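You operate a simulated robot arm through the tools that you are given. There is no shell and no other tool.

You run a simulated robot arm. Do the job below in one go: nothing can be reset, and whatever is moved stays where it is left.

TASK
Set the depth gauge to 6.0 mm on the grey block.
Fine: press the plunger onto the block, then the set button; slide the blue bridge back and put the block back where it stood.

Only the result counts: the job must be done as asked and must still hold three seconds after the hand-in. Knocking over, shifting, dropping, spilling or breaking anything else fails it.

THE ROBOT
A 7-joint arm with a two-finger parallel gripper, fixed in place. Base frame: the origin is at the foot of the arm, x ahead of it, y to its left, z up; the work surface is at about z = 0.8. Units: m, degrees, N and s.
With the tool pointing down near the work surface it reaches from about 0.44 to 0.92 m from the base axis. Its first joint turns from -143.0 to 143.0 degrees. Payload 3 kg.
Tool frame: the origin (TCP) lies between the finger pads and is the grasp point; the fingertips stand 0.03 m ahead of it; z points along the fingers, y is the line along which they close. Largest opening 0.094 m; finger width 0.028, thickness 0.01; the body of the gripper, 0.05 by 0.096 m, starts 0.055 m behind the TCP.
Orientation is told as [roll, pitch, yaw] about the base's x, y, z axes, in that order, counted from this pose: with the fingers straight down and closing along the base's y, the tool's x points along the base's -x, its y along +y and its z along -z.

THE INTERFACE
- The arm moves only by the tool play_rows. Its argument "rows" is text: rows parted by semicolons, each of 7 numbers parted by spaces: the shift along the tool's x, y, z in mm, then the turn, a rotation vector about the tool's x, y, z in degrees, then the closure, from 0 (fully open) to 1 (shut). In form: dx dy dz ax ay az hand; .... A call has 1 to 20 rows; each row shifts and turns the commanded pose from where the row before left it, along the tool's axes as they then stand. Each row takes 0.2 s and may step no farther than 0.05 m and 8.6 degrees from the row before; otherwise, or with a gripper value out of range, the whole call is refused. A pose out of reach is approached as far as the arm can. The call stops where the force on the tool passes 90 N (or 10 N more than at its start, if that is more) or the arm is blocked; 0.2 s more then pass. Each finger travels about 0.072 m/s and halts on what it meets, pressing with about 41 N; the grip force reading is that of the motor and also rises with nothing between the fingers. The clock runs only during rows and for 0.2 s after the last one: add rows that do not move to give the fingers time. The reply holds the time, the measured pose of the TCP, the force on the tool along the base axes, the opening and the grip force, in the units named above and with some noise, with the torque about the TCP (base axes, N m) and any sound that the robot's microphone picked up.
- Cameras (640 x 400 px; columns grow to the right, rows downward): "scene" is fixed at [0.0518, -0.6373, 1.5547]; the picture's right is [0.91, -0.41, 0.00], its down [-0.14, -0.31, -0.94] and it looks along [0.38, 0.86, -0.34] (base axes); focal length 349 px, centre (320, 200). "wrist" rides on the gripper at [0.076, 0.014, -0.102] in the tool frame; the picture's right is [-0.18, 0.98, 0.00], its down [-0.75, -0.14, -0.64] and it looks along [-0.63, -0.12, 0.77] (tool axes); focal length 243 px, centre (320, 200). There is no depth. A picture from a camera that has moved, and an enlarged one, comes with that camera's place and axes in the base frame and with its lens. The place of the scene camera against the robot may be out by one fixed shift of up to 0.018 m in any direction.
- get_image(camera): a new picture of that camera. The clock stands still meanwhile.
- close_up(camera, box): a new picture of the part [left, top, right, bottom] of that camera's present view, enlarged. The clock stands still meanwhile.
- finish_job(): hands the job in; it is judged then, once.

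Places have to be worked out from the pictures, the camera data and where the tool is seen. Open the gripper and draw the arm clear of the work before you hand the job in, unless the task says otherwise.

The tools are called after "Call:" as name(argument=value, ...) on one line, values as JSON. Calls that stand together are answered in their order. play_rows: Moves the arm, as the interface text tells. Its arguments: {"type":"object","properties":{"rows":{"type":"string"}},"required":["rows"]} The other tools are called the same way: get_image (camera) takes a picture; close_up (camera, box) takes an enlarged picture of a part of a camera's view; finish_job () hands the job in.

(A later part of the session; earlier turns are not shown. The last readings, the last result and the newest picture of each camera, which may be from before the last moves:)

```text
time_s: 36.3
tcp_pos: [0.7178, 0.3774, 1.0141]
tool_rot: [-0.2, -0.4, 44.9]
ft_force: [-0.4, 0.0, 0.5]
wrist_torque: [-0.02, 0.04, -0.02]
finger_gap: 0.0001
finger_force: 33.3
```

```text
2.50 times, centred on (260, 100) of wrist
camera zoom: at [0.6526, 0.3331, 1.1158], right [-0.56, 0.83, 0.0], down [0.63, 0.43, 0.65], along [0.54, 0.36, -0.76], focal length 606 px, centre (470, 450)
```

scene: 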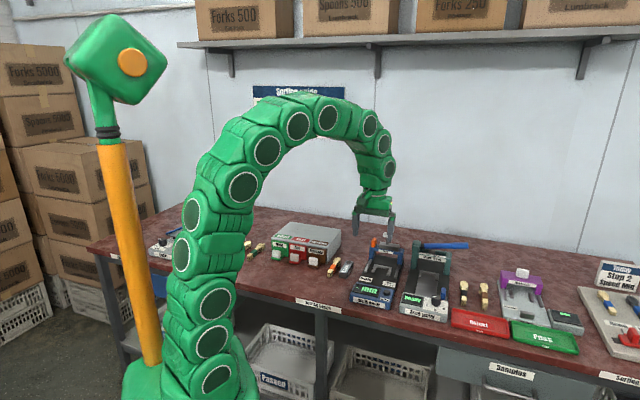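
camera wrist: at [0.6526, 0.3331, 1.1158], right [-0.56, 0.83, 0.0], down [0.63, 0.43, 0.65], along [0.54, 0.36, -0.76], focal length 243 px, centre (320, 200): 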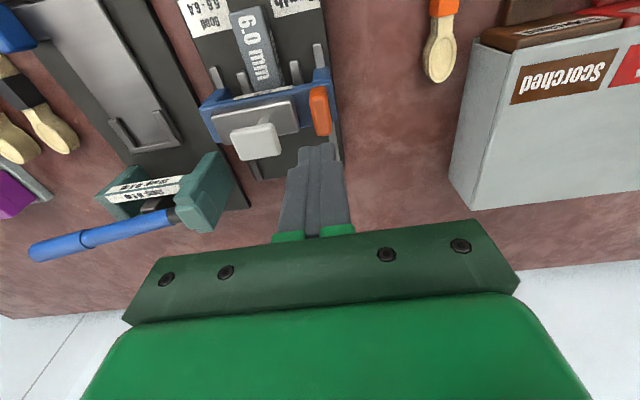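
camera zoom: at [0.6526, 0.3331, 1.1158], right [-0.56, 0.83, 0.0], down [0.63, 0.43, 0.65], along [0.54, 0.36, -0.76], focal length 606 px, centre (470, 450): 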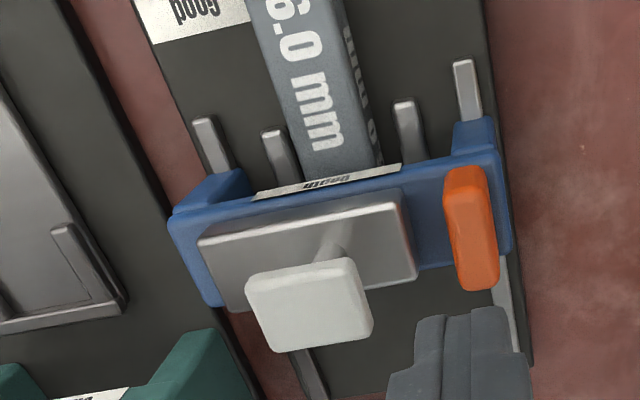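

The bridge stayed put; the cap centre is now at A≈0.778, L≈-0.2945, z≈0.935. With fingers shut I move over it and come down to just above it.

Call:
play_rows(rows="-1.5 -27 0 0 0 0 1; -1.5 -27 0 0 0 0 1; 0 0 18 0 0 0 1; 0 0 17 0 0 0 1; 0 0 0 0 0 0 1; 0 0 0 0 0 0 1")

Call:
get_image(camera="wrist")

Call:
close_up(camera="scene", box=[340, 210, 420, 310])

```text
time_s: 37.7
tcp_pos: [0.7575, 0.3418, 0.9801]
tool_rot: [-0.2, -0.4, 44.9]
ft_force: [-0.3, -0.5, -0.1]
wrist_torque: [0.03, 0.01, 0.0]
finger_gap: 0.0001
finger_force: 33.0
```

```text
taken
camera wrist: at [0.6934, 0.2981, 1.081], right [-0.56, 0.83, 0.0], down [0.63, 0.43, 0.65], along [0.54, 0.36, -0.76], focal length 243 px, centre (320, 200)
```

wrist: 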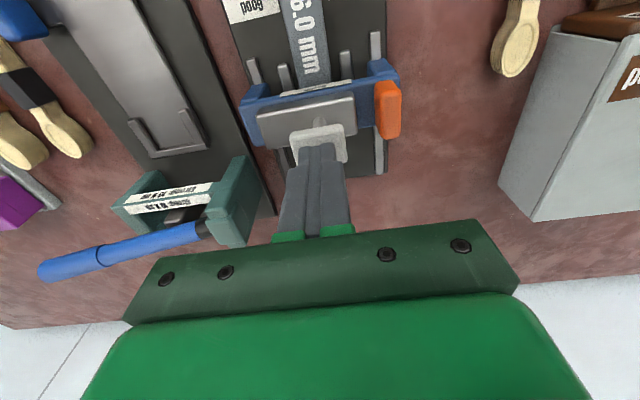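

```text
4.00 times, centred on (380, 260) of scene
camera zoom: at [0.0518, -0.6373, 1.5547], right [0.91, -0.41, 0.0], down [-0.14, -0.31, -0.94], along [0.38, 0.86, -0.34], focal length 1395 px, centre (80, -40)
```

zoom: 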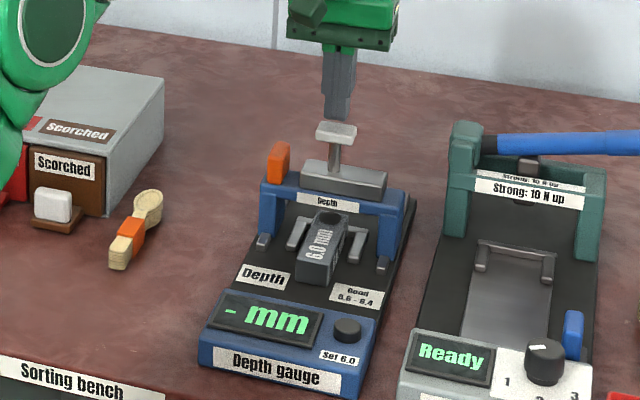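

Aligned above the cap. I press down in small steps and read the force.

Call:
play_rows(rows="0 0 4 0 0 0 1; 0 0 4 0 0 0 1; 0 0 3 0 0 0 1; 0 0 3 0 0 0 1; 0 0 2 0 0 0 1; 0 0 0 0 0 0 1")

Call:
close_up(camera="scene", box=[340, 210, 420, 310])

```text
time_s: 39.1
tcp_pos: [0.7585, 0.3411, 0.9629]
tool_rot: [-0.1, -0.5, 44.8]
ft_force: [-0.4, 0.7, 0.9]
wrist_torque: [-0.01, 0.03, 0.01]
finger_gap: 0.0
finger_force: 32.9
```

```text
4.00 times, centred on (380, 260) of scene
camera zoom: at [0.0518, -0.6373, 1.5547], right [0.91, -0.41, 0.0], down [-0.14, -0.31, -0.94], along [0.38, 0.86, -0.34], focal length 1395 px, centre (80, -40)
```

zoom: 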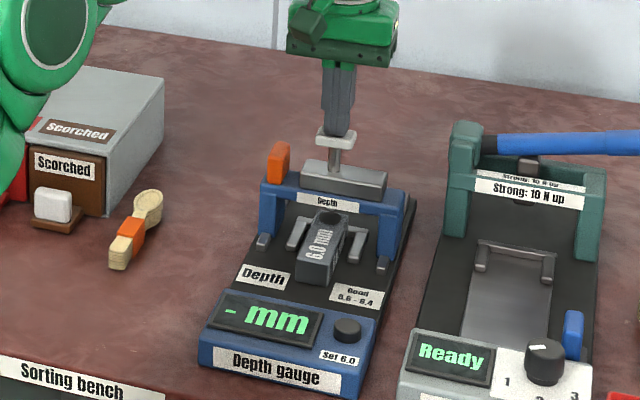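

The cap is already moving down with little resistance. I continue pressing in small steps.

Call:
play_rows(rows="0 0 3 0 0 0 1; 0 0 3 0 0 0 1; 0 0 3 0 0 0 1; 0 0 0 0 0 0 1")

Call:
close_up(camera="scene", box=[340, 210, 420, 310])

```text
time_s: 40.1
tcp_pos: [0.7587, 0.3421, 0.9546]
tool_rot: [-0.3, -0.5, 44.9]
ft_force: [0.8, 2.2, 10.8]
wrist_torque: [0.02, 0.08, -0.06]
finger_gap: 0.0
finger_force: 32.9
```

```text
4.00 times, centred on (380, 260) of scene
camera zoom: at [0.0518, -0.6373, 1.5547], right [0.91, -0.41, 0.0], down [-0.14, -0.31, -0.94], along [0.38, 0.86, -0.34], focal length 1395 px, centre (80, -40)
```

zoom: 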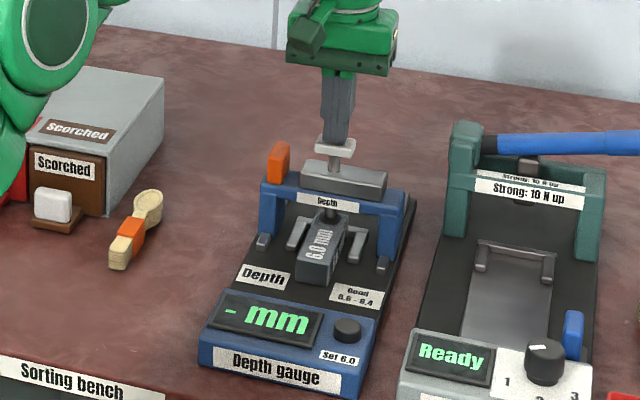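

Force has risen to about 11 N, so the plunger tip seems to be meeting the block; the display still shows "- mm". I press on a little more.

Call:
play_rows(rows="0 0 1 0 0 0 1; 0 0 1 0 0 0 1; 0 0 0 0 0 0 1; 0 0 0 0 0 0 1")

Call:
close_up(camera="scene", box=[340, 230, 420, 310])

Call:
close_up(camera="scene", box=[385, 255, 425, 285])

```text
time_s: 41.1
tcp_pos: [0.7594, 0.3425, 0.9551]
tool_rot: [-0.3, -0.6, 45.0]
ft_force: [-9.4, 1.8, 52.6]
wrist_torque: [-0.13, 0.53, -0.06]
finger_gap: 0.0
finger_force: 32.8
```

```text
5.00 times, centred on (380, 270) of scene
camera zoom: at [0.0518, -0.6373, 1.5547], right [0.91, -0.41, 0.0], down [-0.14, -0.31, -0.94], along [0.38, 0.86, -0.34], focal length 1744 px, centre (20, -150)
```

zoom: 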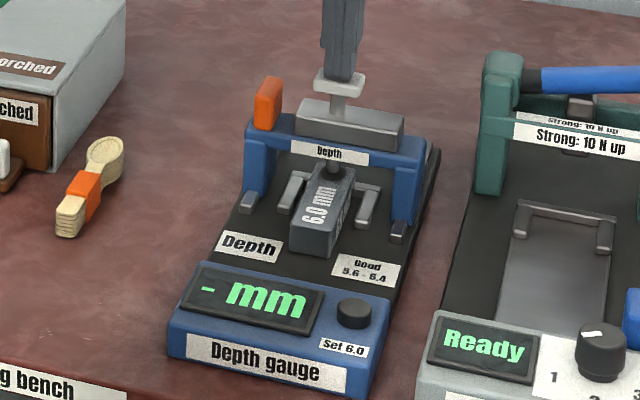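

```text
13.33 times, centred on (405, 270) of scene
camera zoom: at [0.0518, -0.6373, 1.5547], right [0.91, -0.41, 0.0], down [-0.14, -0.31, -0.94], along [0.38, 0.86, -0.34], focal length 4651 px, centre (-813, -733)
```

zoom: 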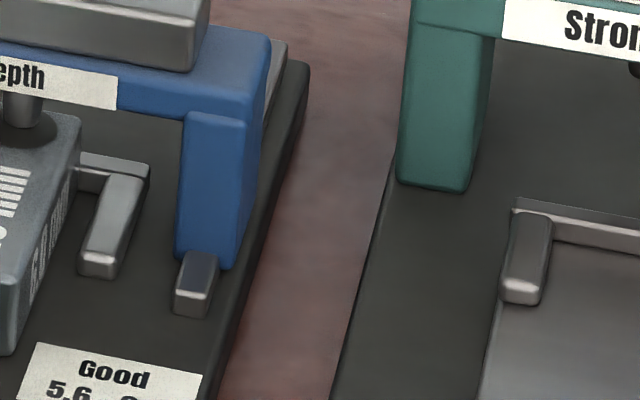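

Firm contact at 53 N: the plunger is bottomed on the block. I look closely at where the tip sits on the dot.

Call:
close_up(camera="scene", box=[370, 240, 402, 265])

Call:
close_up(camera="scene", box=[350, 280, 390, 305])

```text
16.00 times, centred on (386, 252) of scene
camera zoom: at [0.0518, -0.6373, 1.5547], right [0.91, -0.41, 0.0], down [-0.14, -0.31, -0.94], along [0.38, 0.86, -0.34], focal length 5581 px, centre (-736, -640)
```

zoom: 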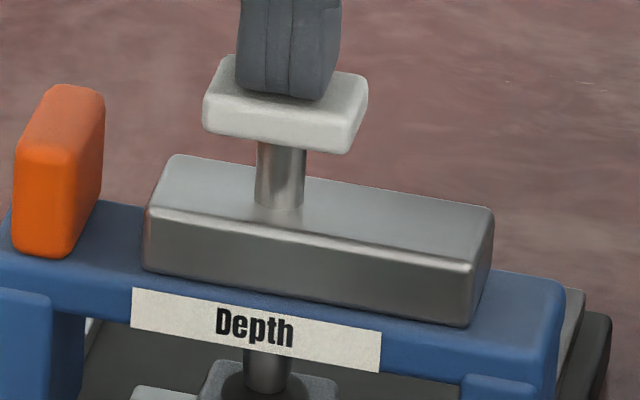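

```text
16.00 times, centred on (370, 292) of scene
camera zoom: at [0.0518, -0.6373, 1.5547], right [0.91, -0.41, 0.0], down [-0.14, -0.31, -0.94], along [0.38, 0.86, -0.34], focal length 5581 px, centre (-480, -1280)
```

zoom: 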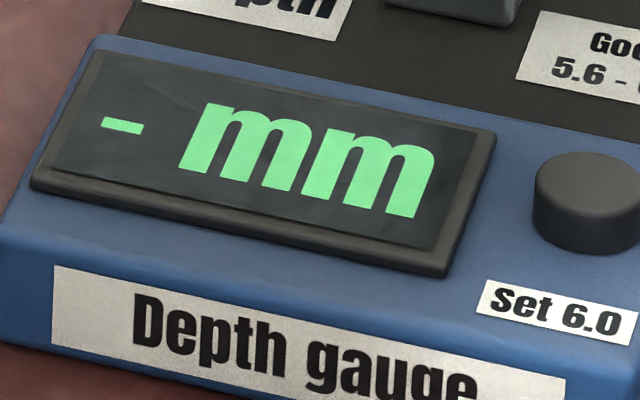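

The rod is centred inside the dot. I hold half a second more and re-check the display, then release slowly.

Call:
play_rows(rows="0 0 0 0 0 0 1; 0 0 0 0 0 0 1; 0 0 0 0 0 0 1; 0 0 0 0 0 0 1; 0 0 0 0 0 0 1")

Call:
close_up(camera="scene", box=[350, 280, 390, 305])

```text
time_s: 42.3
tcp_pos: [0.7596, 0.343, 0.9551]
tool_rot: [-0.2, -0.6, 45.0]
ft_force: [0.2, 8.9, 73.0]
wrist_torque: [-0.02, 0.31, 0.04]
finger_gap: 0.0
finger_force: 32.5
```

```text
16.00 times, centred on (370, 292) of scene
camera zoom: at [0.0518, -0.6373, 1.5547], right [0.91, -0.41, 0.0], down [-0.14, -0.31, -0.94], along [0.38, 0.86, -0.34], focal length 5581 px, centre (-480, -1280)
```

zoom: 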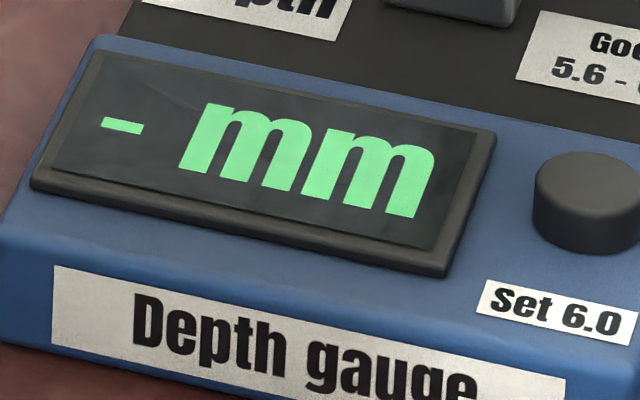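

The display does not change while unset, which is plausible for an uncalibrated gauge. I lift off the cap and see whether the plunger stays down and what the display shows.

Call:
play_rows(rows="0 0 -3 0 0 0 1; 0 0 -5 0 0 0 1; 0 0 -10 0 0 0 1; 0 0 -20 0 0 0 1; 0 0 -20 0 0 0 1; 0 0 0 0 0 0 1")

Call:
close_up(camera="scene", box=[340, 225, 420, 310])

Call:
get_image(camera="wrist")

```text
time_s: 43.7
tcp_pos: [0.759, 0.3415, 1.011]
tool_rot: [-0.2, -0.3, 44.8]
ft_force: [0.0, 0.3, -0.4]
wrist_torque: [0.02, 0.0, -0.03]
finger_gap: 0.0
finger_force: 32.9
```

```text
4.71 times, centred on (380, 268) of scene
camera zoom: at [0.0518, -0.6373, 1.5547], right [0.91, -0.41, 0.0], down [-0.14, -0.31, -0.94], along [0.38, 0.86, -0.34], focal length 1642 px, centre (38, -118)
```

zoom: 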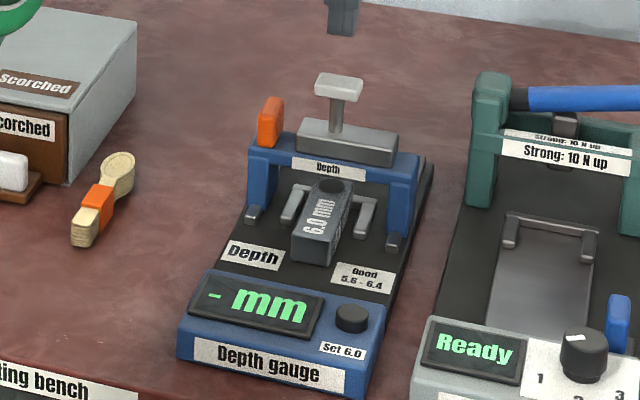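

```text
taken
camera wrist: at [0.6943, 0.2988, 1.1115], right [-0.56, 0.83, 0.0], down [0.63, 0.43, 0.65], along [0.54, 0.36, -0.76], focal length 243 px, centre (320, 200)
```

wrist: 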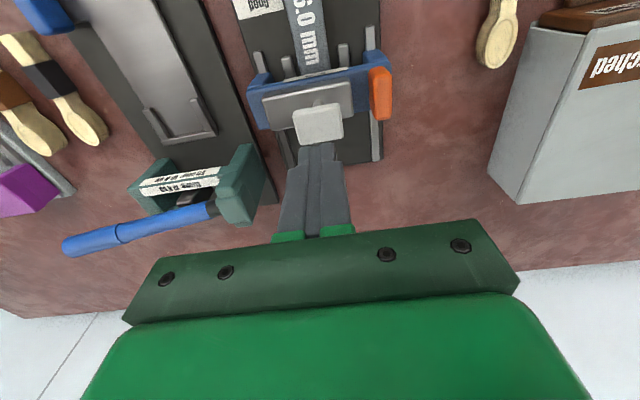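

The plunger springs back up and the display still shows "- mm". I now go over the set button (estimated A≈0.606, L≈-0.343) and look at it.

Call:
play_rows(rows="34 -10 0 0 0 0 1; 34 -10 0 0 0 0 1; 34 -10 0 0 0 0 1; 34 -9 0 0 0 0 1; 36 -9 0 0 0 0 1; 0 0 0 0 0 0 1; 0 0 0 0 0 0 1")

Call:
get_image(camera="wrist")

Call:
close_up(camera="wrist", box=[220, 60, 420, 200])

Call:
close_up(camera="scene", box=[340, 225, 420, 310])

```text
time_s: 45.3
tcp_pos: [0.6703, 0.1869, 1.0104]
tool_rot: [-0.2, -0.4, 44.9]
ft_force: [0.3, -0.5, -0.8]
wrist_torque: [-0.03, 0.01, 0.01]
finger_gap: 0.0
finger_force: 32.9
```

```text
taken
camera wrist: at [0.6052, 0.1436, 1.1114], right [-0.56, 0.83, 0.0], down [0.63, 0.43, 0.65], along [0.54, 0.36, -0.76], focal length 243 px, centre (320, 200)
```

wrist: 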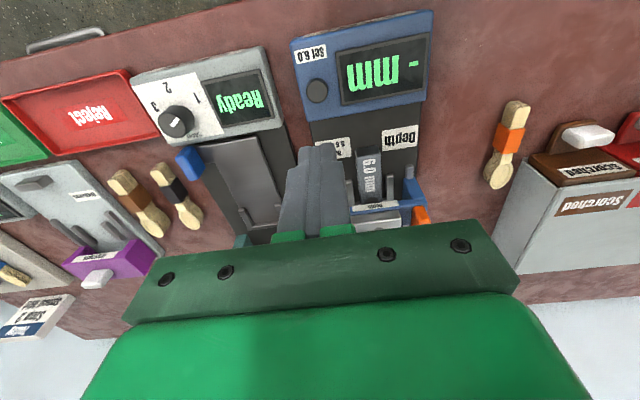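

```text
2.86 times, centred on (320, 130) of wrist
camera zoom: at [0.6052, 0.1436, 1.1114], right [-0.56, 0.83, 0.0], down [0.63, 0.43, 0.65], along [0.54, 0.36, -0.76], focal length 693 px, centre (320, 400)
```

zoom: 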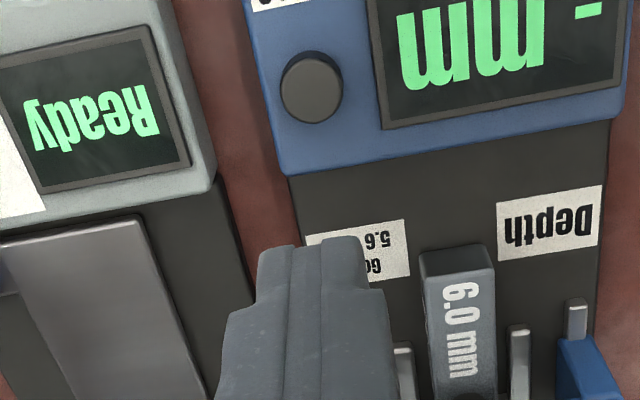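

```text
4.71 times, centred on (380, 268) of scene
camera zoom: at [0.0518, -0.6373, 1.5547], right [0.91, -0.41, 0.0], down [-0.14, -0.31, -0.94], along [0.38, 0.86, -0.34], focal length 1642 px, centre (38, -118)
```

zoom: 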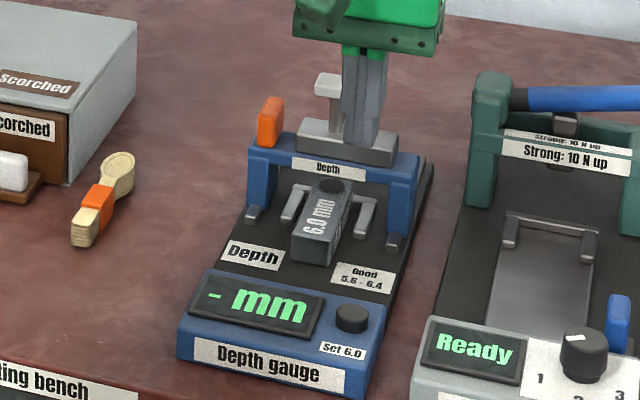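

The button triangulates to A≈0.607, L≈-0.345, top z≈0.836–0.84. I descend above it to about 12 mm clearance.

Call:
play_rows(rows="-1 -3.5 30 0 0 0 1; 0 0 35 0 0 0 1; 0 0 35 0 0 0 1; 0 0 25 0 0 0 1; 0 0 0 0 0 0 1; 0 0 0 0 0 0 1")

Call:
close_up(camera="scene", box=[340, 250, 410, 315])

Call:
get_image(camera="wrist")

```text
time_s: 46.7
tcp_pos: [0.674, 0.1864, 0.8863]
tool_rot: [-0.2, -0.3, 44.9]
ft_force: [0.1, -0.1, 0.7]
wrist_torque: [0.0, -0.03, 0.04]
finger_gap: 0.0
finger_force: 32.7
```

```text
6.15 times, centred on (375, 282) of scene
camera zoom: at [0.0518, -0.6373, 1.5547], right [0.91, -0.41, 0.0], down [-0.14, -0.31, -0.94], along [0.38, 0.86, -0.34], focal length 2147 px, centre (-18, -308)
```

zoom: 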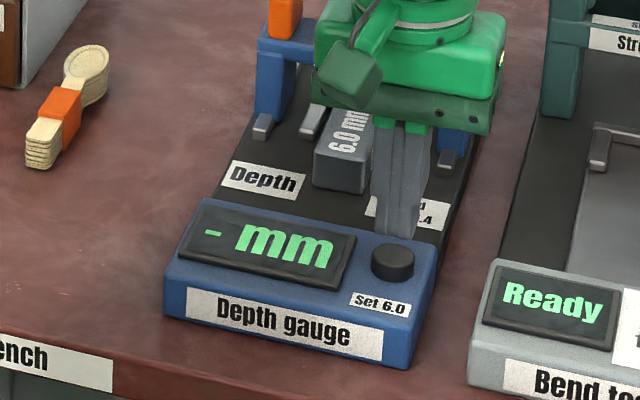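

```text
taken
camera wrist: at [0.6093, 0.1417, 0.9866], right [-0.56, 0.83, 0.0], down [0.63, 0.43, 0.65], along [0.54, 0.36, -0.76], focal length 243 px, centre (320, 200)
```

wrist: 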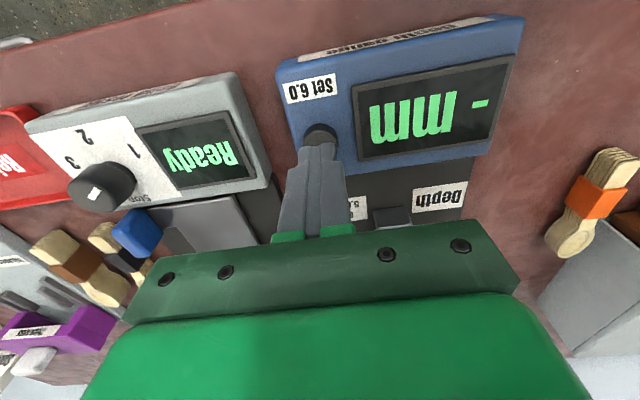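

Fingertips are lined up about 16–20 mm above the button. I go down step by step until it is pressed.

Call:
play_rows(rows="0 0 5 0 0 0 1; 0 0 4 0 0 0 1; 0 0 3 0 0 0 1; 0 0 2 0 0 0 1; 0 0 2 0 0 0 1; 0 0 0 0 0 0 1")

Call:
close_up(camera="scene", box=[340, 250, 410, 315])

```text
time_s: 48.1
tcp_pos: [0.6751, 0.1852, 0.8699]
tool_rot: [-0.2, -0.3, 44.8]
ft_force: [0.3, -0.5, 1.5]
wrist_torque: [-0.04, -0.01, 0.07]
finger_gap: 0.0
finger_force: 32.9
heard: click
```

```text
6.15 times, centred on (375, 282) of scene
camera zoom: at [0.0518, -0.6373, 1.5547], right [0.91, -0.41, 0.0], down [-0.14, -0.31, -0.94], along [0.38, 0.86, -0.34], focal length 2147 px, centre (-18, -308)
```

zoom: 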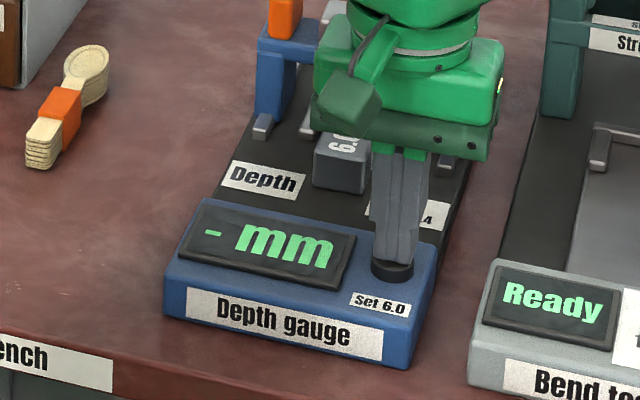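

A click was heard. The display still reads "- mm"; I raise off the button and look again.

Call:
play_rows(rows="0 0 -5 0 0 0 1; 0 0 -15 0 0 0 1; 0 0 -30 0 0 0 1; 0 0 0 0 0 0 1")

Call:
close_up(camera="scene", box=[340, 240, 420, 315])

Call:
close_up(camera="wrist", box=[240, 20, 480, 180])

```text
time_s: 49.1
tcp_pos: [0.6743, 0.1844, 0.9215]
tool_rot: [-0.3, -0.4, 44.9]
ft_force: [-0.3, -0.3, -1.6]
wrist_torque: [0.03, -0.01, 0.0]
finger_gap: 0.0
finger_force: 33.1
```

```text
5.33 times, centred on (380, 278) of scene
camera zoom: at [0.0518, -0.6373, 1.5547], right [0.91, -0.41, 0.0], down [-0.14, -0.31, -0.94], along [0.38, 0.86, -0.34], focal length 1860 px, centre (0, -213)
```

zoom: 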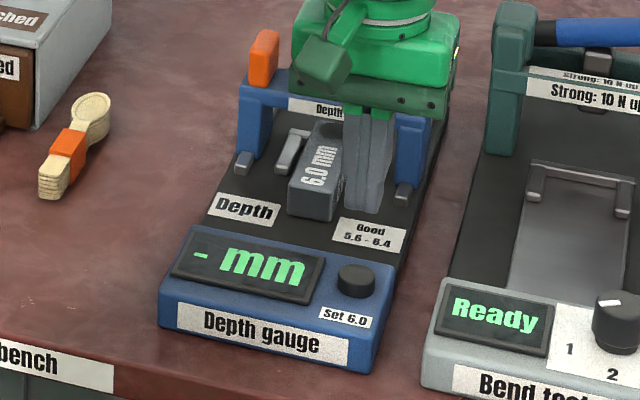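

```text
2.50 times, centred on (360, 100) of wrist
camera zoom: at [0.6091, 0.1412, 1.0221], right [-0.56, 0.83, 0.0], down [0.63, 0.43, 0.65], along [0.54, 0.36, -0.76], focal length 606 px, centre (220, 450)
```

zoom: 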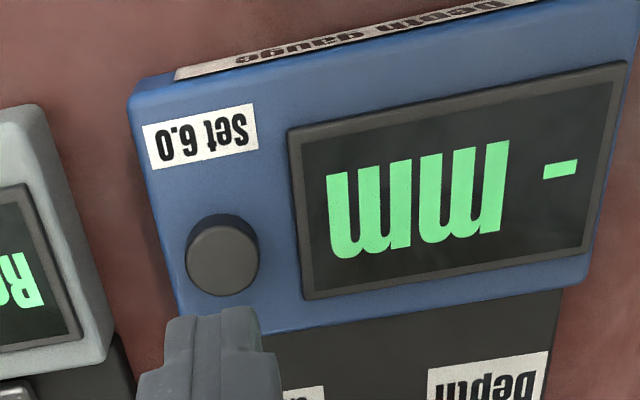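

The click registered, but the display still shows "- mm". To learn whether the set took, I press the plunger once more and watch the display; I rise and go back over the cap.

Call:
play_rows(rows="0 0 -30 0 0 0 1; 0 0 -40 0 0 0 1; 0 0 -19 0 0 0 1; -35 10 0 0 0 0 1; -34 10 0 0 0 0 1; -34 10 0 0 0 0 1; -34 10 0 0 0 0 1; -34 9 0 0 0 0 1; 0 0 0 0 0 0 1; 0 0 0 0 0 0 1")

Call:
get_image(camera="wrist")

Call:
close_up(camera="scene", box=[340, 240, 420, 315])

```text
time_s: 51.3
tcp_pos: [0.7606, 0.3385, 1.0091]
tool_rot: [-0.1, -0.3, 44.9]
ft_force: [0.4, 0.6, -0.3]
wrist_torque: [0.0, -0.01, -0.01]
finger_gap: 0.0
finger_force: 33.2
```

```text
taken
camera wrist: at [0.6962, 0.2953, 1.1096], right [-0.56, 0.83, 0.0], down [0.63, 0.43, 0.65], along [0.54, 0.36, -0.76], focal length 243 px, centre (320, 200)
```

wrist: 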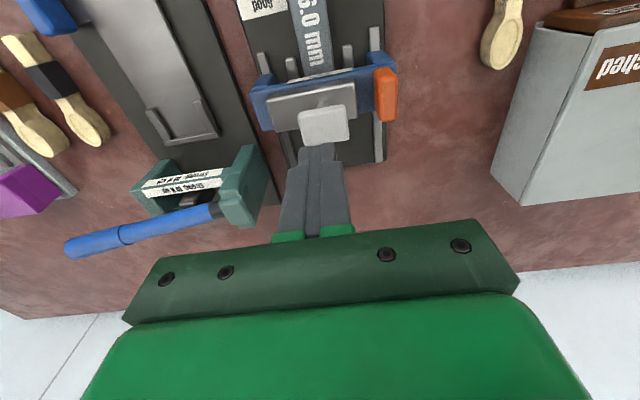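

```text
5.33 times, centred on (380, 278) of scene
camera zoom: at [0.0518, -0.6373, 1.5547], right [0.91, -0.41, 0.0], down [-0.14, -0.31, -0.94], along [0.38, 0.86, -0.34], focal length 1860 px, centre (0, -213)
```

zoom: 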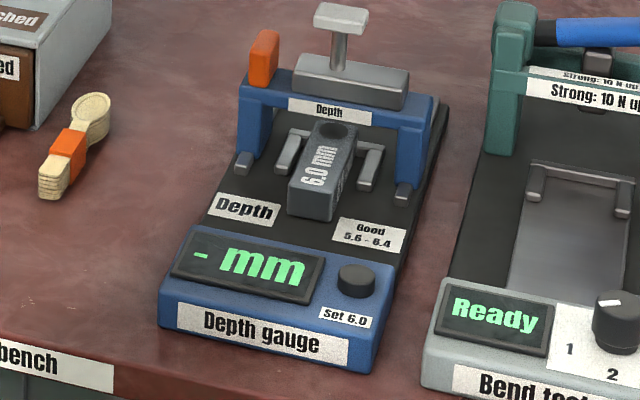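

Back over the cap (3 mm to the right, which I correct). I press again, and look at the display at a moderate force.

Call:
play_rows(rows="0 3 20 0 0 0 1; 0 0 18 0 0 0 1; 0 0 4 0 0 0 1; 0 0 4 0 0 0 1; 0 0 4 0 0 0 1; 0 0 3 0 0 0 1; 0 0 1 0 0 0 1; 0 0 0 0 0 0 1; 0 0 0 0 0 0 1")

Call:
close_up(camera="scene", box=[340, 240, 420, 315])

```text
time_s: 53.3
tcp_pos: [0.759, 0.3423, 0.9554]
tool_rot: [-0.1, -0.3, 44.9]
ft_force: [1.7, -0.1, 1.7]
wrist_torque: [0.0, -0.06, 0.01]
finger_gap: 0.0003
finger_force: 33.2
```

```text
5.33 times, centred on (380, 278) of scene
camera zoom: at [0.0518, -0.6373, 1.5547], right [0.91, -0.41, 0.0], down [-0.14, -0.31, -0.94], along [0.38, 0.86, -0.34], focal length 1860 px, centre (0, -213)
```

zoom: 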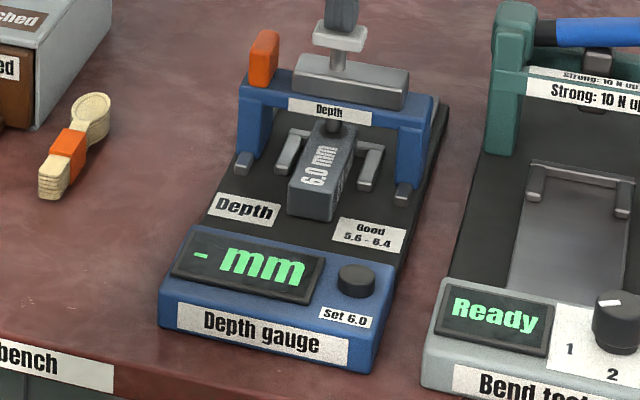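

Nearly bottomed (2 N). I press 2–3 mm more.

Call:
play_rows(rows="0 0 1 0 0 0 1; 0 0 1 0 0 0 1; 0 0 0 0 0 0 1; 0 0 0 0 0 0 1")

Call:
close_up(camera="scene", box=[340, 240, 420, 315])

Call:
close_up(camera="scene", box=[373, 250, 397, 275])

```text
time_s: 54.3
tcp_pos: [0.7591, 0.3418, 0.9557]
tool_rot: [-0.3, -0.5, 44.9]
ft_force: [-0.7, -3.7, 24.4]
wrist_torque: [-0.28, 0.21, 0.0]
finger_gap: 0.0
finger_force: 33.2
```

```text
5.33 times, centred on (380, 278) of scene
camera zoom: at [0.0518, -0.6373, 1.5547], right [0.91, -0.41, 0.0], down [-0.14, -0.31, -0.94], along [0.38, 0.86, -0.34], focal length 1860 px, centre (0, -213)
```

zoom: 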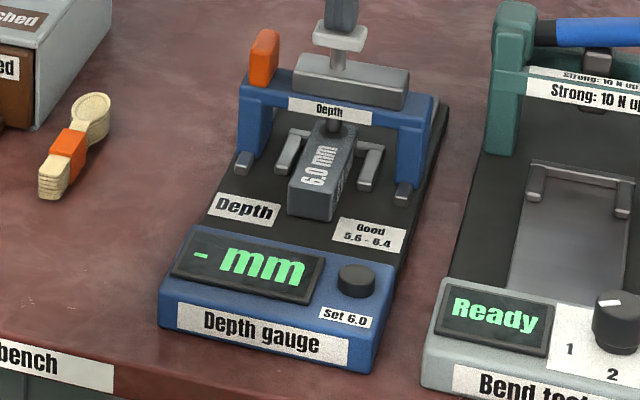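

```text
16.00 times, centred on (385, 262) of scene
camera zoom: at [0.0518, -0.6373, 1.5547], right [0.91, -0.41, 0.0], down [-0.14, -0.31, -0.94], along [0.38, 0.86, -0.34], focal length 5581 px, centre (-720, -800)
```

zoom: 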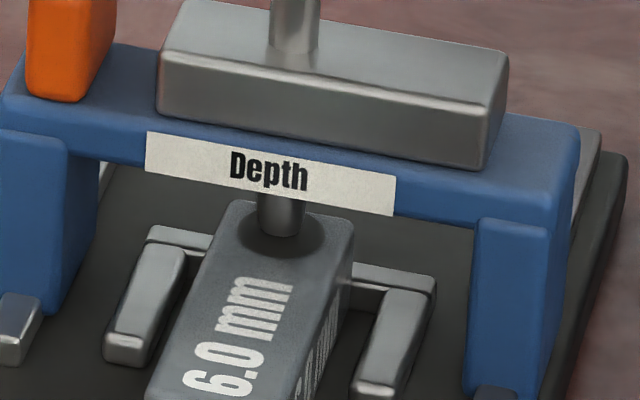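

The rod lands inside the dot, but about 6 mm toward its far side, and the gauge shows no reading. So the bridge likely needs to come a few mm further forward, probably to its end stop. I lift off and go back over the orange tab.

Call:
play_rows(rows="0 0 -4 0 0 0 1; 0 0 -20 0 0 0 1; 0 0 -32 0 0 0 1; 1 27 0 0 0 0 0.9; 1 27 0 0 0 0 0.75; 0 0 0 0 0 0 0.68; 0 0 0 0 0 0 0.68; 0 0 30 0 0 0 0.68; 0 0 25 0 0 0 0.68; 0 0 20 0 0 0 0.68; 0 0 8 0 0 0 0.68; 0 0 0 0 0 0 0.68")

Call:
get_image(camera="wrist")

Call:
close_up(camera="scene", box=[340, 215, 420, 290])

```text
time_s: 56.9
tcp_pos: [0.7196, 0.3798, 0.9268]
tool_rot: [-0.1, -0.5, 44.9]
ft_force: [-0.5, 0.9, -0.6]
wrist_torque: [-0.01, 0.03, -0.02]
finger_gap: 0.0299
finger_force: 0.1
```

```text
taken
camera wrist: at [0.6551, 0.3365, 1.0264], right [-0.56, 0.83, 0.0], down [0.63, 0.43, 0.65], along [0.54, 0.36, -0.76], focal length 243 px, centre (320, 200)
```

wrist: 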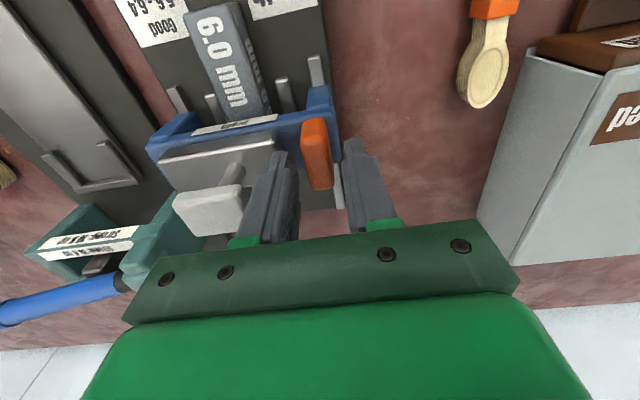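

```text
5.33 times, centred on (380, 252) of scene
camera zoom: at [0.0518, -0.6373, 1.5547], right [0.91, -0.41, 0.0], down [-0.14, -0.31, -0.94], along [0.38, 0.86, -0.34], focal length 1860 px, centre (0, -80)
```

zoom: 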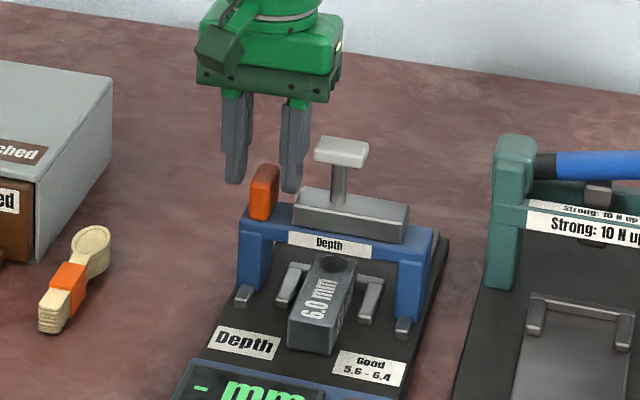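

The fingers straddle the tab again. I grip and pull toward the front in 2 mm steps, watching the force for a stop.

Call:
play_rows(rows="0 0 0 0 0 0 0.8; 0 0 0 0 0 0 0.88; 0 0 0 0 0 0 0.92; 0 0 0 0 0 0 0.92; 2 0 0 0 0 0 0.92; 2 0 0 0 0 0 0.92; 0 0 0 0 0 0 0.92")

Call:
play_rows(rows="1 0 0 0 0 0 0.92; 1 0 0 0 0 0 0.92; 0 0 0 0 0 0 0.92")

```text
time_s: 58.5
tcp_pos: [0.7171, 0.3778, 0.9253]
tool_rot: [-0.2, -0.3, 44.9]
ft_force: [11.7, -10.5, -15.7]
wrist_torque: [0.32, -0.41, 0.85]
finger_gap: 0.0158
finger_force: 44.9
```

```text
time_s: 59.3
tcp_pos: [0.7165, 0.3748, 0.9247]
tool_rot: [-0.2, -0.3, 44.9]
ft_force: [15.1, -13.2, -21.9]
wrist_torque: [0.07, -0.52, 0.64]
finger_gap: 0.0158
finger_force: 44.8
```

Moved about 5 mm with no stop so far. I relieve the side load and go 1–2 mm more.

Call:
play_rows(rows="0 -1.5 0.5 0 0 0 0.92; 1 0 0 0 0 0 0.92; 1 0 0 0 0 0 0.92; 0 0 0 0 0 0 0.92")

Call:
close_up(camera="scene", box=[365, 245, 405, 275])

Call:
close_up(camera="wrist", box=[140, 40, 360, 220])

```text
time_s: 60.3
tcp_pos: [0.7157, 0.3738, 0.9262]
tool_rot: [-0.2, -0.4, 44.9]
ft_force: [-7.8, 5.6, -4.1]
wrist_torque: [-0.05, 0.55, 0.21]
finger_gap: 0.0157
finger_force: 44.8
```

```text
13.33 times, centred on (385, 260) of scene
camera zoom: at [0.0518, -0.6373, 1.5547], right [0.91, -0.41, 0.0], down [-0.14, -0.31, -0.94], along [0.38, 0.86, -0.34], focal length 4651 px, centre (-547, -600)
```

zoom: 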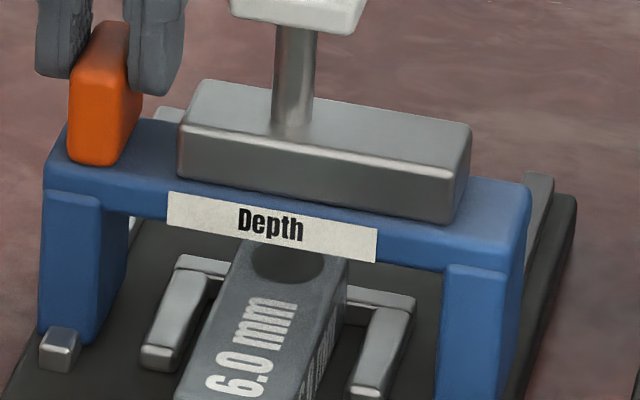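

```text
2.22 times, centred on (250, 130) of wrist
camera zoom: at [0.6496, 0.3293, 1.0265], right [-0.56, 0.83, 0.0], down [0.63, 0.43, 0.65], along [0.54, 0.36, -0.76], focal length 539 px, centre (476, 356)
```

zoom: 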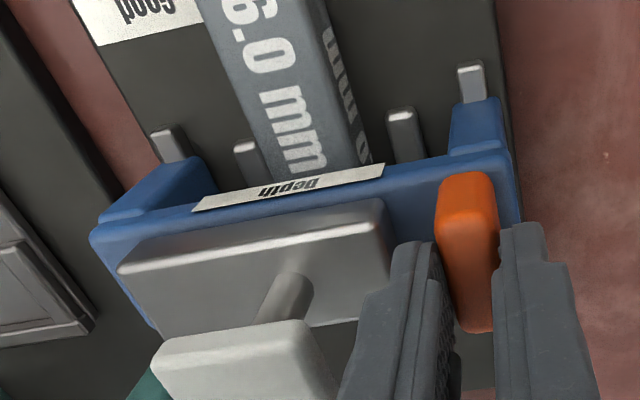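

Now shifted ~6 mm; the rod should be close to the dot centre. I release, rise, and press the plunger again here to see if the display reacts.

Call:
play_rows(rows="0 0 0 0 0 0 0.8; 0 0 0 0 0 0 0.68; 0 0 0 0 0 0 0.68; 0 0 -20 0 0 0 0.68; 0 0 -35 0 0 0 0.68; 0 0 -30 0 0 0 0.8; 0 0 0 0 0 0 1; 0 0 0 0 0 0 1; -1 -26.5 0 0 0 0 1; -1 -26.5 0 0 0 0 1; 0 0 20 0 0 0 1; 0 0 20 0 0 0 1; 0 0 0 0 0 0 1")

Call:
get_image(camera="wrist")

Call:
close_up(camera="scene", box=[340, 230, 420, 310])

```text
time_s: 63.1
tcp_pos: [0.7546, 0.3374, 0.9688]
tool_rot: [-0.3, -0.5, 44.9]
ft_force: [-0.1, -0.5, 0.0]
wrist_torque: [-0.01, -0.03, 0.02]
finger_gap: 0.0002
finger_force: 32.4
```

```text
taken
camera wrist: at [0.689, 0.2922, 1.0707], right [-0.56, 0.83, 0.0], down [0.63, 0.43, 0.65], along [0.54, 0.36, -0.76], focal length 243 px, centre (320, 200)
```

wrist: 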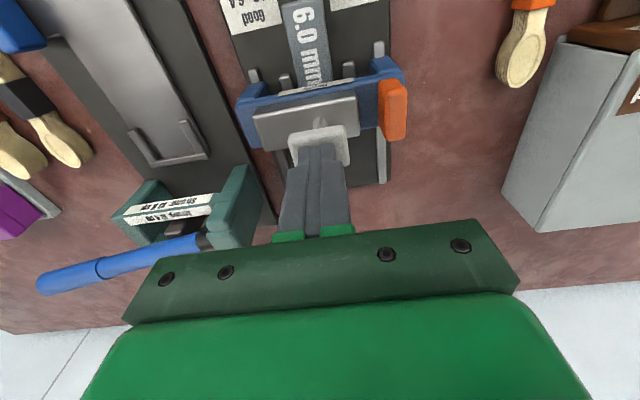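

```text
5.00 times, centred on (380, 270) of scene
camera zoom: at [0.0518, -0.6373, 1.5547], right [0.91, -0.41, 0.0], down [-0.14, -0.31, -0.94], along [0.38, 0.86, -0.34], focal length 1744 px, centre (20, -150)
```

zoom: 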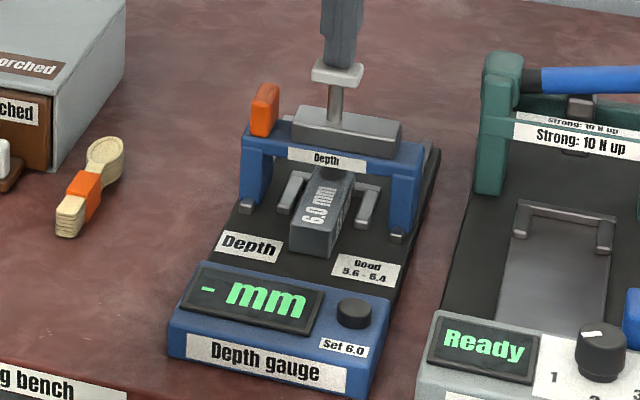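

Positioned just above the cap. I press down to the block in small steps.

Call:
play_rows(rows="0 0 4 0 0 0 1; 0 0 4 0 0 0 1; 0 0 4 0 0 0 1; 0 0 2 0 0 0 1; 0 0 1 0 0 0 1; 0 0 0 0 0 0 1; 0 0 0 0 0 0 1")

Call:
close_up(camera="scene", box=[340, 230, 420, 310])

Call:
close_up(camera="scene", box=[373, 250, 397, 275])

```text
time_s: 64.7
tcp_pos: [0.7528, 0.3365, 0.9559]
tool_rot: [-0.3, -0.4, 44.9]
ft_force: [0.0, -0.2, 1.7]
wrist_torque: [-0.03, 0.02, 0.0]
finger_gap: 0.0
finger_force: 33.2
```

```text
5.00 times, centred on (380, 270) of scene
camera zoom: at [0.0518, -0.6373, 1.5547], right [0.91, -0.41, 0.0], down [-0.14, -0.31, -0.94], along [0.38, 0.86, -0.34], focal length 1744 px, centre (20, -150)
```

zoom: 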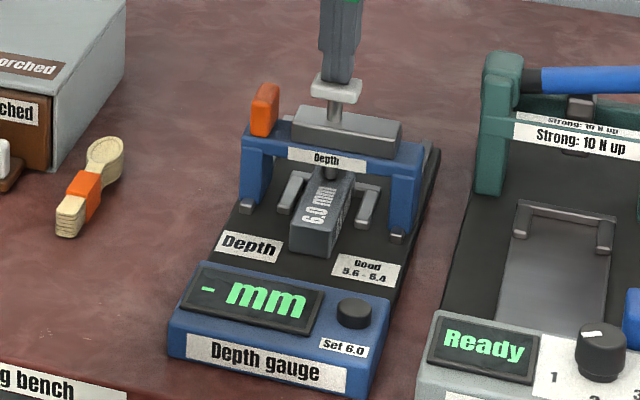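

```text
16.00 times, centred on (385, 262) of scene
camera zoom: at [0.0518, -0.6373, 1.5547], right [0.91, -0.41, 0.0], down [-0.14, -0.31, -0.94], along [0.38, 0.86, -0.34], focal length 5581 px, centre (-720, -800)
```

zoom: 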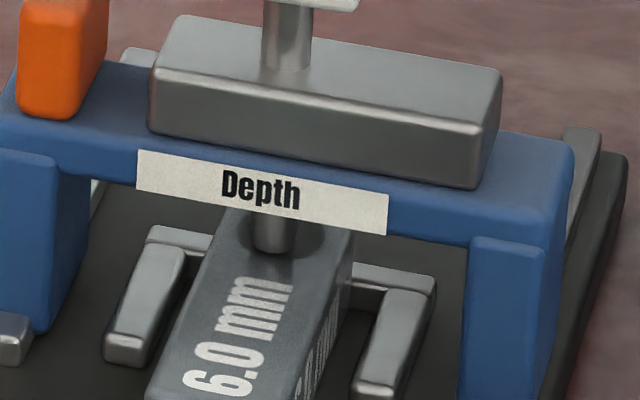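

The rod is now slightly toward the near side of the dot but not yet bottomed. I press fully and check the display.

Call:
play_rows(rows="0 0 1 0 0 0 1; 0 0 1 0 0 0 1; 0 0 0.5 0 0 0 1; 0 0 0 0 0 0 1; 0 0 0 0 0 0 1")

Call:
close_up(camera="scene", box=[340, 230, 420, 310])

Call:
close_up(camera="scene", box=[377, 257, 393, 269])

```text
time_s: 65.9
tcp_pos: [0.7533, 0.3373, 0.9554]
tool_rot: [-0.4, -0.5, 44.9]
ft_force: [-1.8, 3.0, 33.4]
wrist_torque: [-0.09, 0.29, -0.05]
finger_gap: 0.0001
finger_force: 32.7
```

```text
5.00 times, centred on (380, 270) of scene
camera zoom: at [0.0518, -0.6373, 1.5547], right [0.91, -0.41, 0.0], down [-0.14, -0.31, -0.94], along [0.38, 0.86, -0.34], focal length 1744 px, centre (20, -150)
```

zoom: 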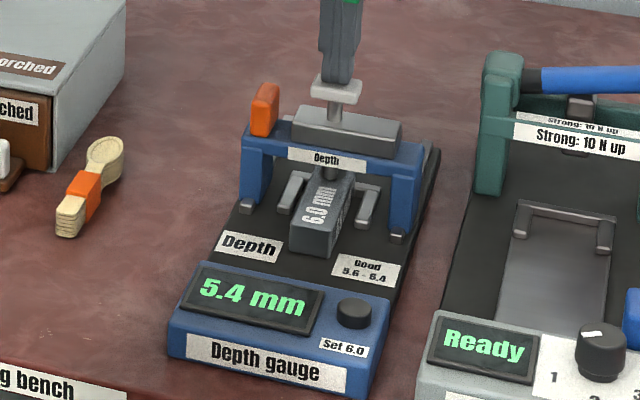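

```text
16.00 times, centred on (385, 263) of scene
camera zoom: at [0.0518, -0.6373, 1.5547], right [0.91, -0.41, 0.0], down [-0.14, -0.31, -0.94], along [0.38, 0.86, -0.34], focal length 5581 px, centre (-720, -808)
```

zoom: 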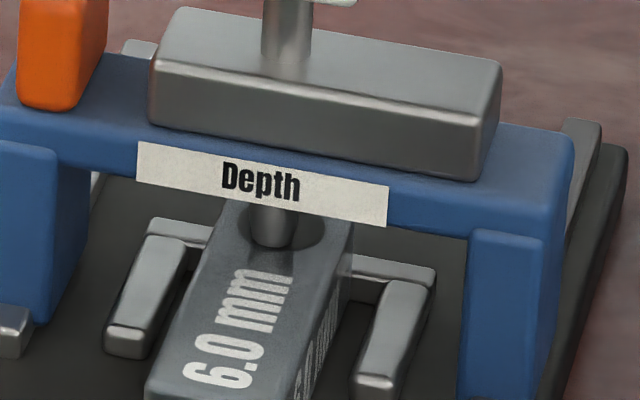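

The display now reads "5.4 mm": the measurement registered. I lift off, check that the reading holds, and go to the set button.

Call:
play_rows(rows="0 0 -4 0 0 0 1; 0 0 -20 0 0 0 1; 0 0 -32 0 0 0 1; 0 0 0 0 0 0 1")

Call:
close_up(camera="scene", box=[340, 230, 420, 310])

```text
time_s: 66.9
tcp_pos: [0.7532, 0.3355, 1.0097]
tool_rot: [-0.3, -0.4, 44.9]
ft_force: [0.1, -0.7, -0.1]
wrist_torque: [0.02, 0.0, -0.03]
finger_gap: 0.0001
finger_force: 32.9
```

```text
5.00 times, centred on (380, 270) of scene
camera zoom: at [0.0518, -0.6373, 1.5547], right [0.91, -0.41, 0.0], down [-0.14, -0.31, -0.94], along [0.38, 0.86, -0.34], focal length 1744 px, centre (20, -150)
```

zoom: 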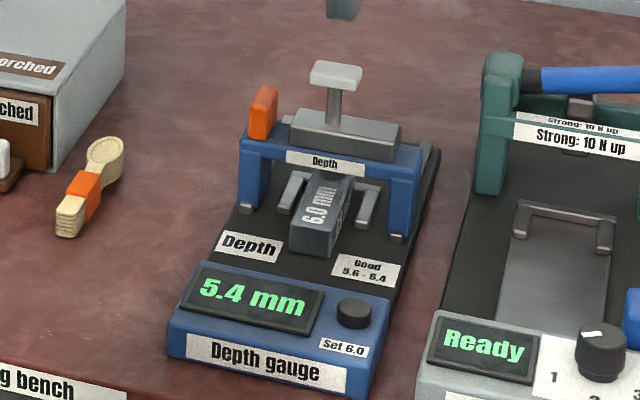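

The reading is latched at 5.4 mm. I go to the set button by the known position and press it.

Call:
play_rows(rows="32.3 -10.2 0 0 0 0 1; 32.3 -10.2 0 0 0 0 1; 32.3 -10.2 0 0 0 0 1; 32.3 -10.2 0 0 0 0 1; 32.3 -10.2 0 0 0 0 1; 0 0 35 0 0 0 1; 0 0 35 0 0 0 1; 0 0 35 0 0 0 1; 0 0 20 0 0 0 1; 0 0 0 0 0 0 1; 0 0 0 0 0 0 1")

Call:
close_up(camera="scene", box=[340, 250, 410, 315])

```text
time_s: 69.3
tcp_pos: [0.6759, 0.1854, 0.8839]
tool_rot: [-0.1, -0.4, 44.9]
ft_force: [0.1, -0.3, -0.2]
wrist_torque: [0.01, 0.01, 0.01]
finger_gap: 0.0
finger_force: 32.6
```

```text
6.15 times, centred on (375, 282) of scene
camera zoom: at [0.0518, -0.6373, 1.5547], right [0.91, -0.41, 0.0], down [-0.14, -0.31, -0.94], along [0.38, 0.86, -0.34], focal length 2147 px, centre (-18, -308)
```

zoom: 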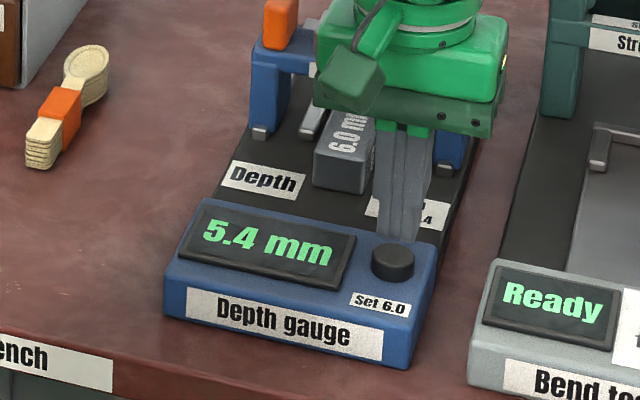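

Above the button with 5.4 mm still displayed. I press down to the earlier click height.

Call:
play_rows(rows="0 0 5 0 0 0 1; 0 0 4 0 0 0 1; 0 0 3 0 0 0 1; 0 0 2 0 0 0 1; 0 0 0 0 0 0 1")

Call:
close_up(camera="scene", box=[340, 250, 410, 315])

```text
time_s: 70.5
tcp_pos: [0.6755, 0.1869, 0.87]
tool_rot: [-0.2, -0.4, 44.9]
ft_force: [-0.7, -0.3, 1.2]
wrist_torque: [-0.01, 0.03, -0.02]
finger_gap: 0.0
finger_force: 32.8
heard: click
```

```text
6.15 times, centred on (375, 282) of scene
camera zoom: at [0.0518, -0.6373, 1.5547], right [0.91, -0.41, 0.0], down [-0.14, -0.31, -0.94], along [0.38, 0.86, -0.34], focal length 2147 px, centre (-18, -308)
```

zoom: 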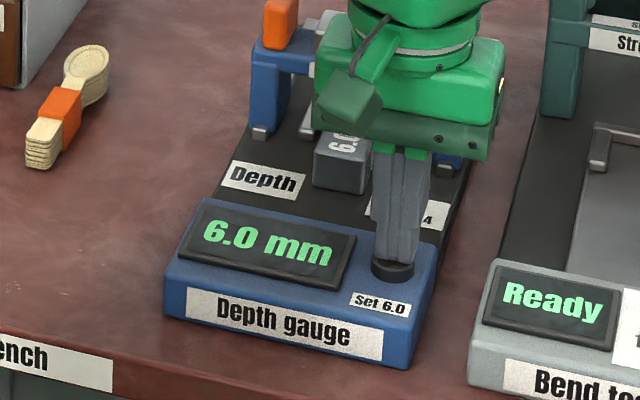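

The gauge now reads "6.0 mm". I rise off the button and go back to the orange tab to slide the bridge back.

Call:
play_rows(rows="0 0 -10 0 0 0 1; 0 0 -40 0 0 0 1; 0 0 -45 0 0 0 1; 0 0 -45 0 0 0 1; -32.1 20.7 0 0 0 0 1; -32.1 20.7 0 0 0 0 1; -32.1 20.7 0 0 0 0 1; -32.1 20.7 0 0 0 0 0.85; -32.1 20.7 0 0 0 0 0.68; 0 0 0 0 0 0 0.68; 0 0 0 0 0 0 0.68")

Call:
get_image(camera="wrist")

Call:
close_up(camera="scene", box=[340, 225, 420, 310])

```text
time_s: 72.9
tcp_pos: [0.7148, 0.374, 1.0102]
tool_rot: [-0.2, -0.4, 44.9]
ft_force: [0.4, -0.2, -0.1]
wrist_torque: [-0.03, 0.02, -0.01]
finger_gap: 0.03
finger_force: 0.1
```

```text
taken
camera wrist: at [0.6503, 0.3297, 1.1116], right [-0.56, 0.83, 0.0], down [0.63, 0.43, 0.65], along [0.54, 0.36, -0.76], focal length 243 px, centre (320, 200)
```

wrist: 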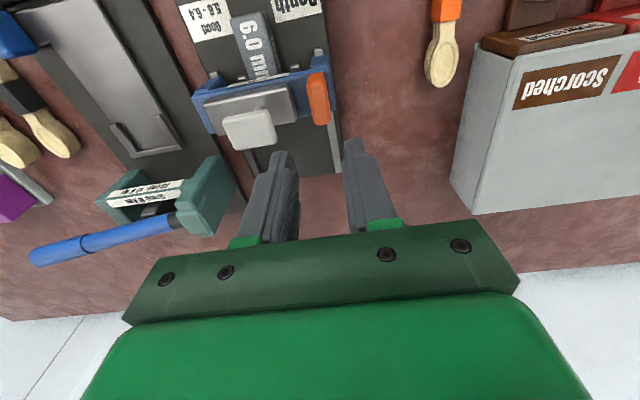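

```text
4.71 times, centred on (380, 268) of scene
camera zoom: at [0.0518, -0.6373, 1.5547], right [0.91, -0.41, 0.0], down [-0.14, -0.31, -0.94], along [0.38, 0.86, -0.34], focal length 1642 px, centre (38, -118)
```

zoom: 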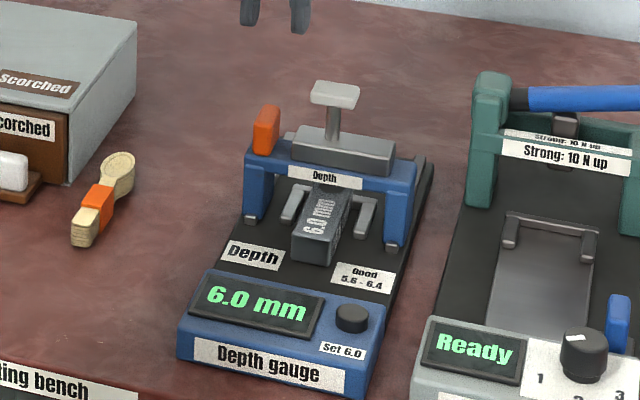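

6.0 mm holds. The tool is aligned with the tab; I descend and grip it.

Call:
play_rows(rows="0 0 30 0 0 0 0.68; 0 0 30 0 0 0 0.68; 0 0 17 0 0 0 0.68; 0 0 7 0 0 0 0.68; 0 0 0 0 0 0 0.68; 0 0 0 0 0 0 0.8; 0 0 0 0 0 0 0.88; 0 0 0 0 0 0 0.92; 0 0 0 0 0 0 0.92")

```text
time_s: 74.9
tcp_pos: [0.7169, 0.3742, 0.9263]
tool_rot: [-0.2, -0.4, 44.8]
ft_force: [-12.6, 13.3, 1.4]
wrist_torque: [0.31, 0.44, 0.11]
finger_gap: 0.0179
finger_force: 9.7
```

Gripped, with a slight side load that I relieve; then I slide the bridge back by 70 mm.

Call:
play_rows(rows="0 1 0 0 0 0 0.92; 0 0 0 0 0 0 0.92; -5 0 0 0 0 0 0.92; -5 0 0 0 0 0 0.92; -5 0 0 0 0 0 0.92; -5 0 0 0 0 0 0.92; -5 0 0 0 0 0 0.92; -5 0 0 0 0 0 0.92; -5 0 0 0 0 0 0.92; -5 0 0 0 0 0 0.92; -5 0 0 0 0 0 0.92; -5 0 0 0 0 0 0.92; -5 0 0 0 0 0 0.92; -5 0 0 0 0 0 0.92; -5 0 0 0 0 0 0.92; -5 0 0 0 0 0 0.92; 0 0 0 0 0 0 0.92")

Call:
close_up(camera="scene", box=[340, 215, 420, 310])

```text
time_s: 78.5
tcp_pos: [0.7639, 0.4243, 0.9255]
tool_rot: [-0.2, -0.3, 44.9]
ft_force: [-2.2, 1.2, -26.5]
wrist_torque: [-0.16, 0.5, 0.72]
finger_gap: 0.0158
finger_force: 45.2
```

```text
4.21 times, centred on (380, 262) of scene
camera zoom: at [0.0518, -0.6373, 1.5547], right [0.91, -0.41, 0.0], down [-0.14, -0.31, -0.94], along [0.38, 0.86, -0.34], focal length 1469 px, centre (67, -63)
```

zoom: 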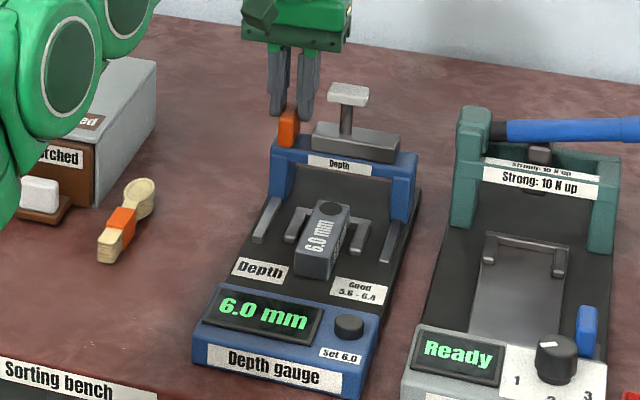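

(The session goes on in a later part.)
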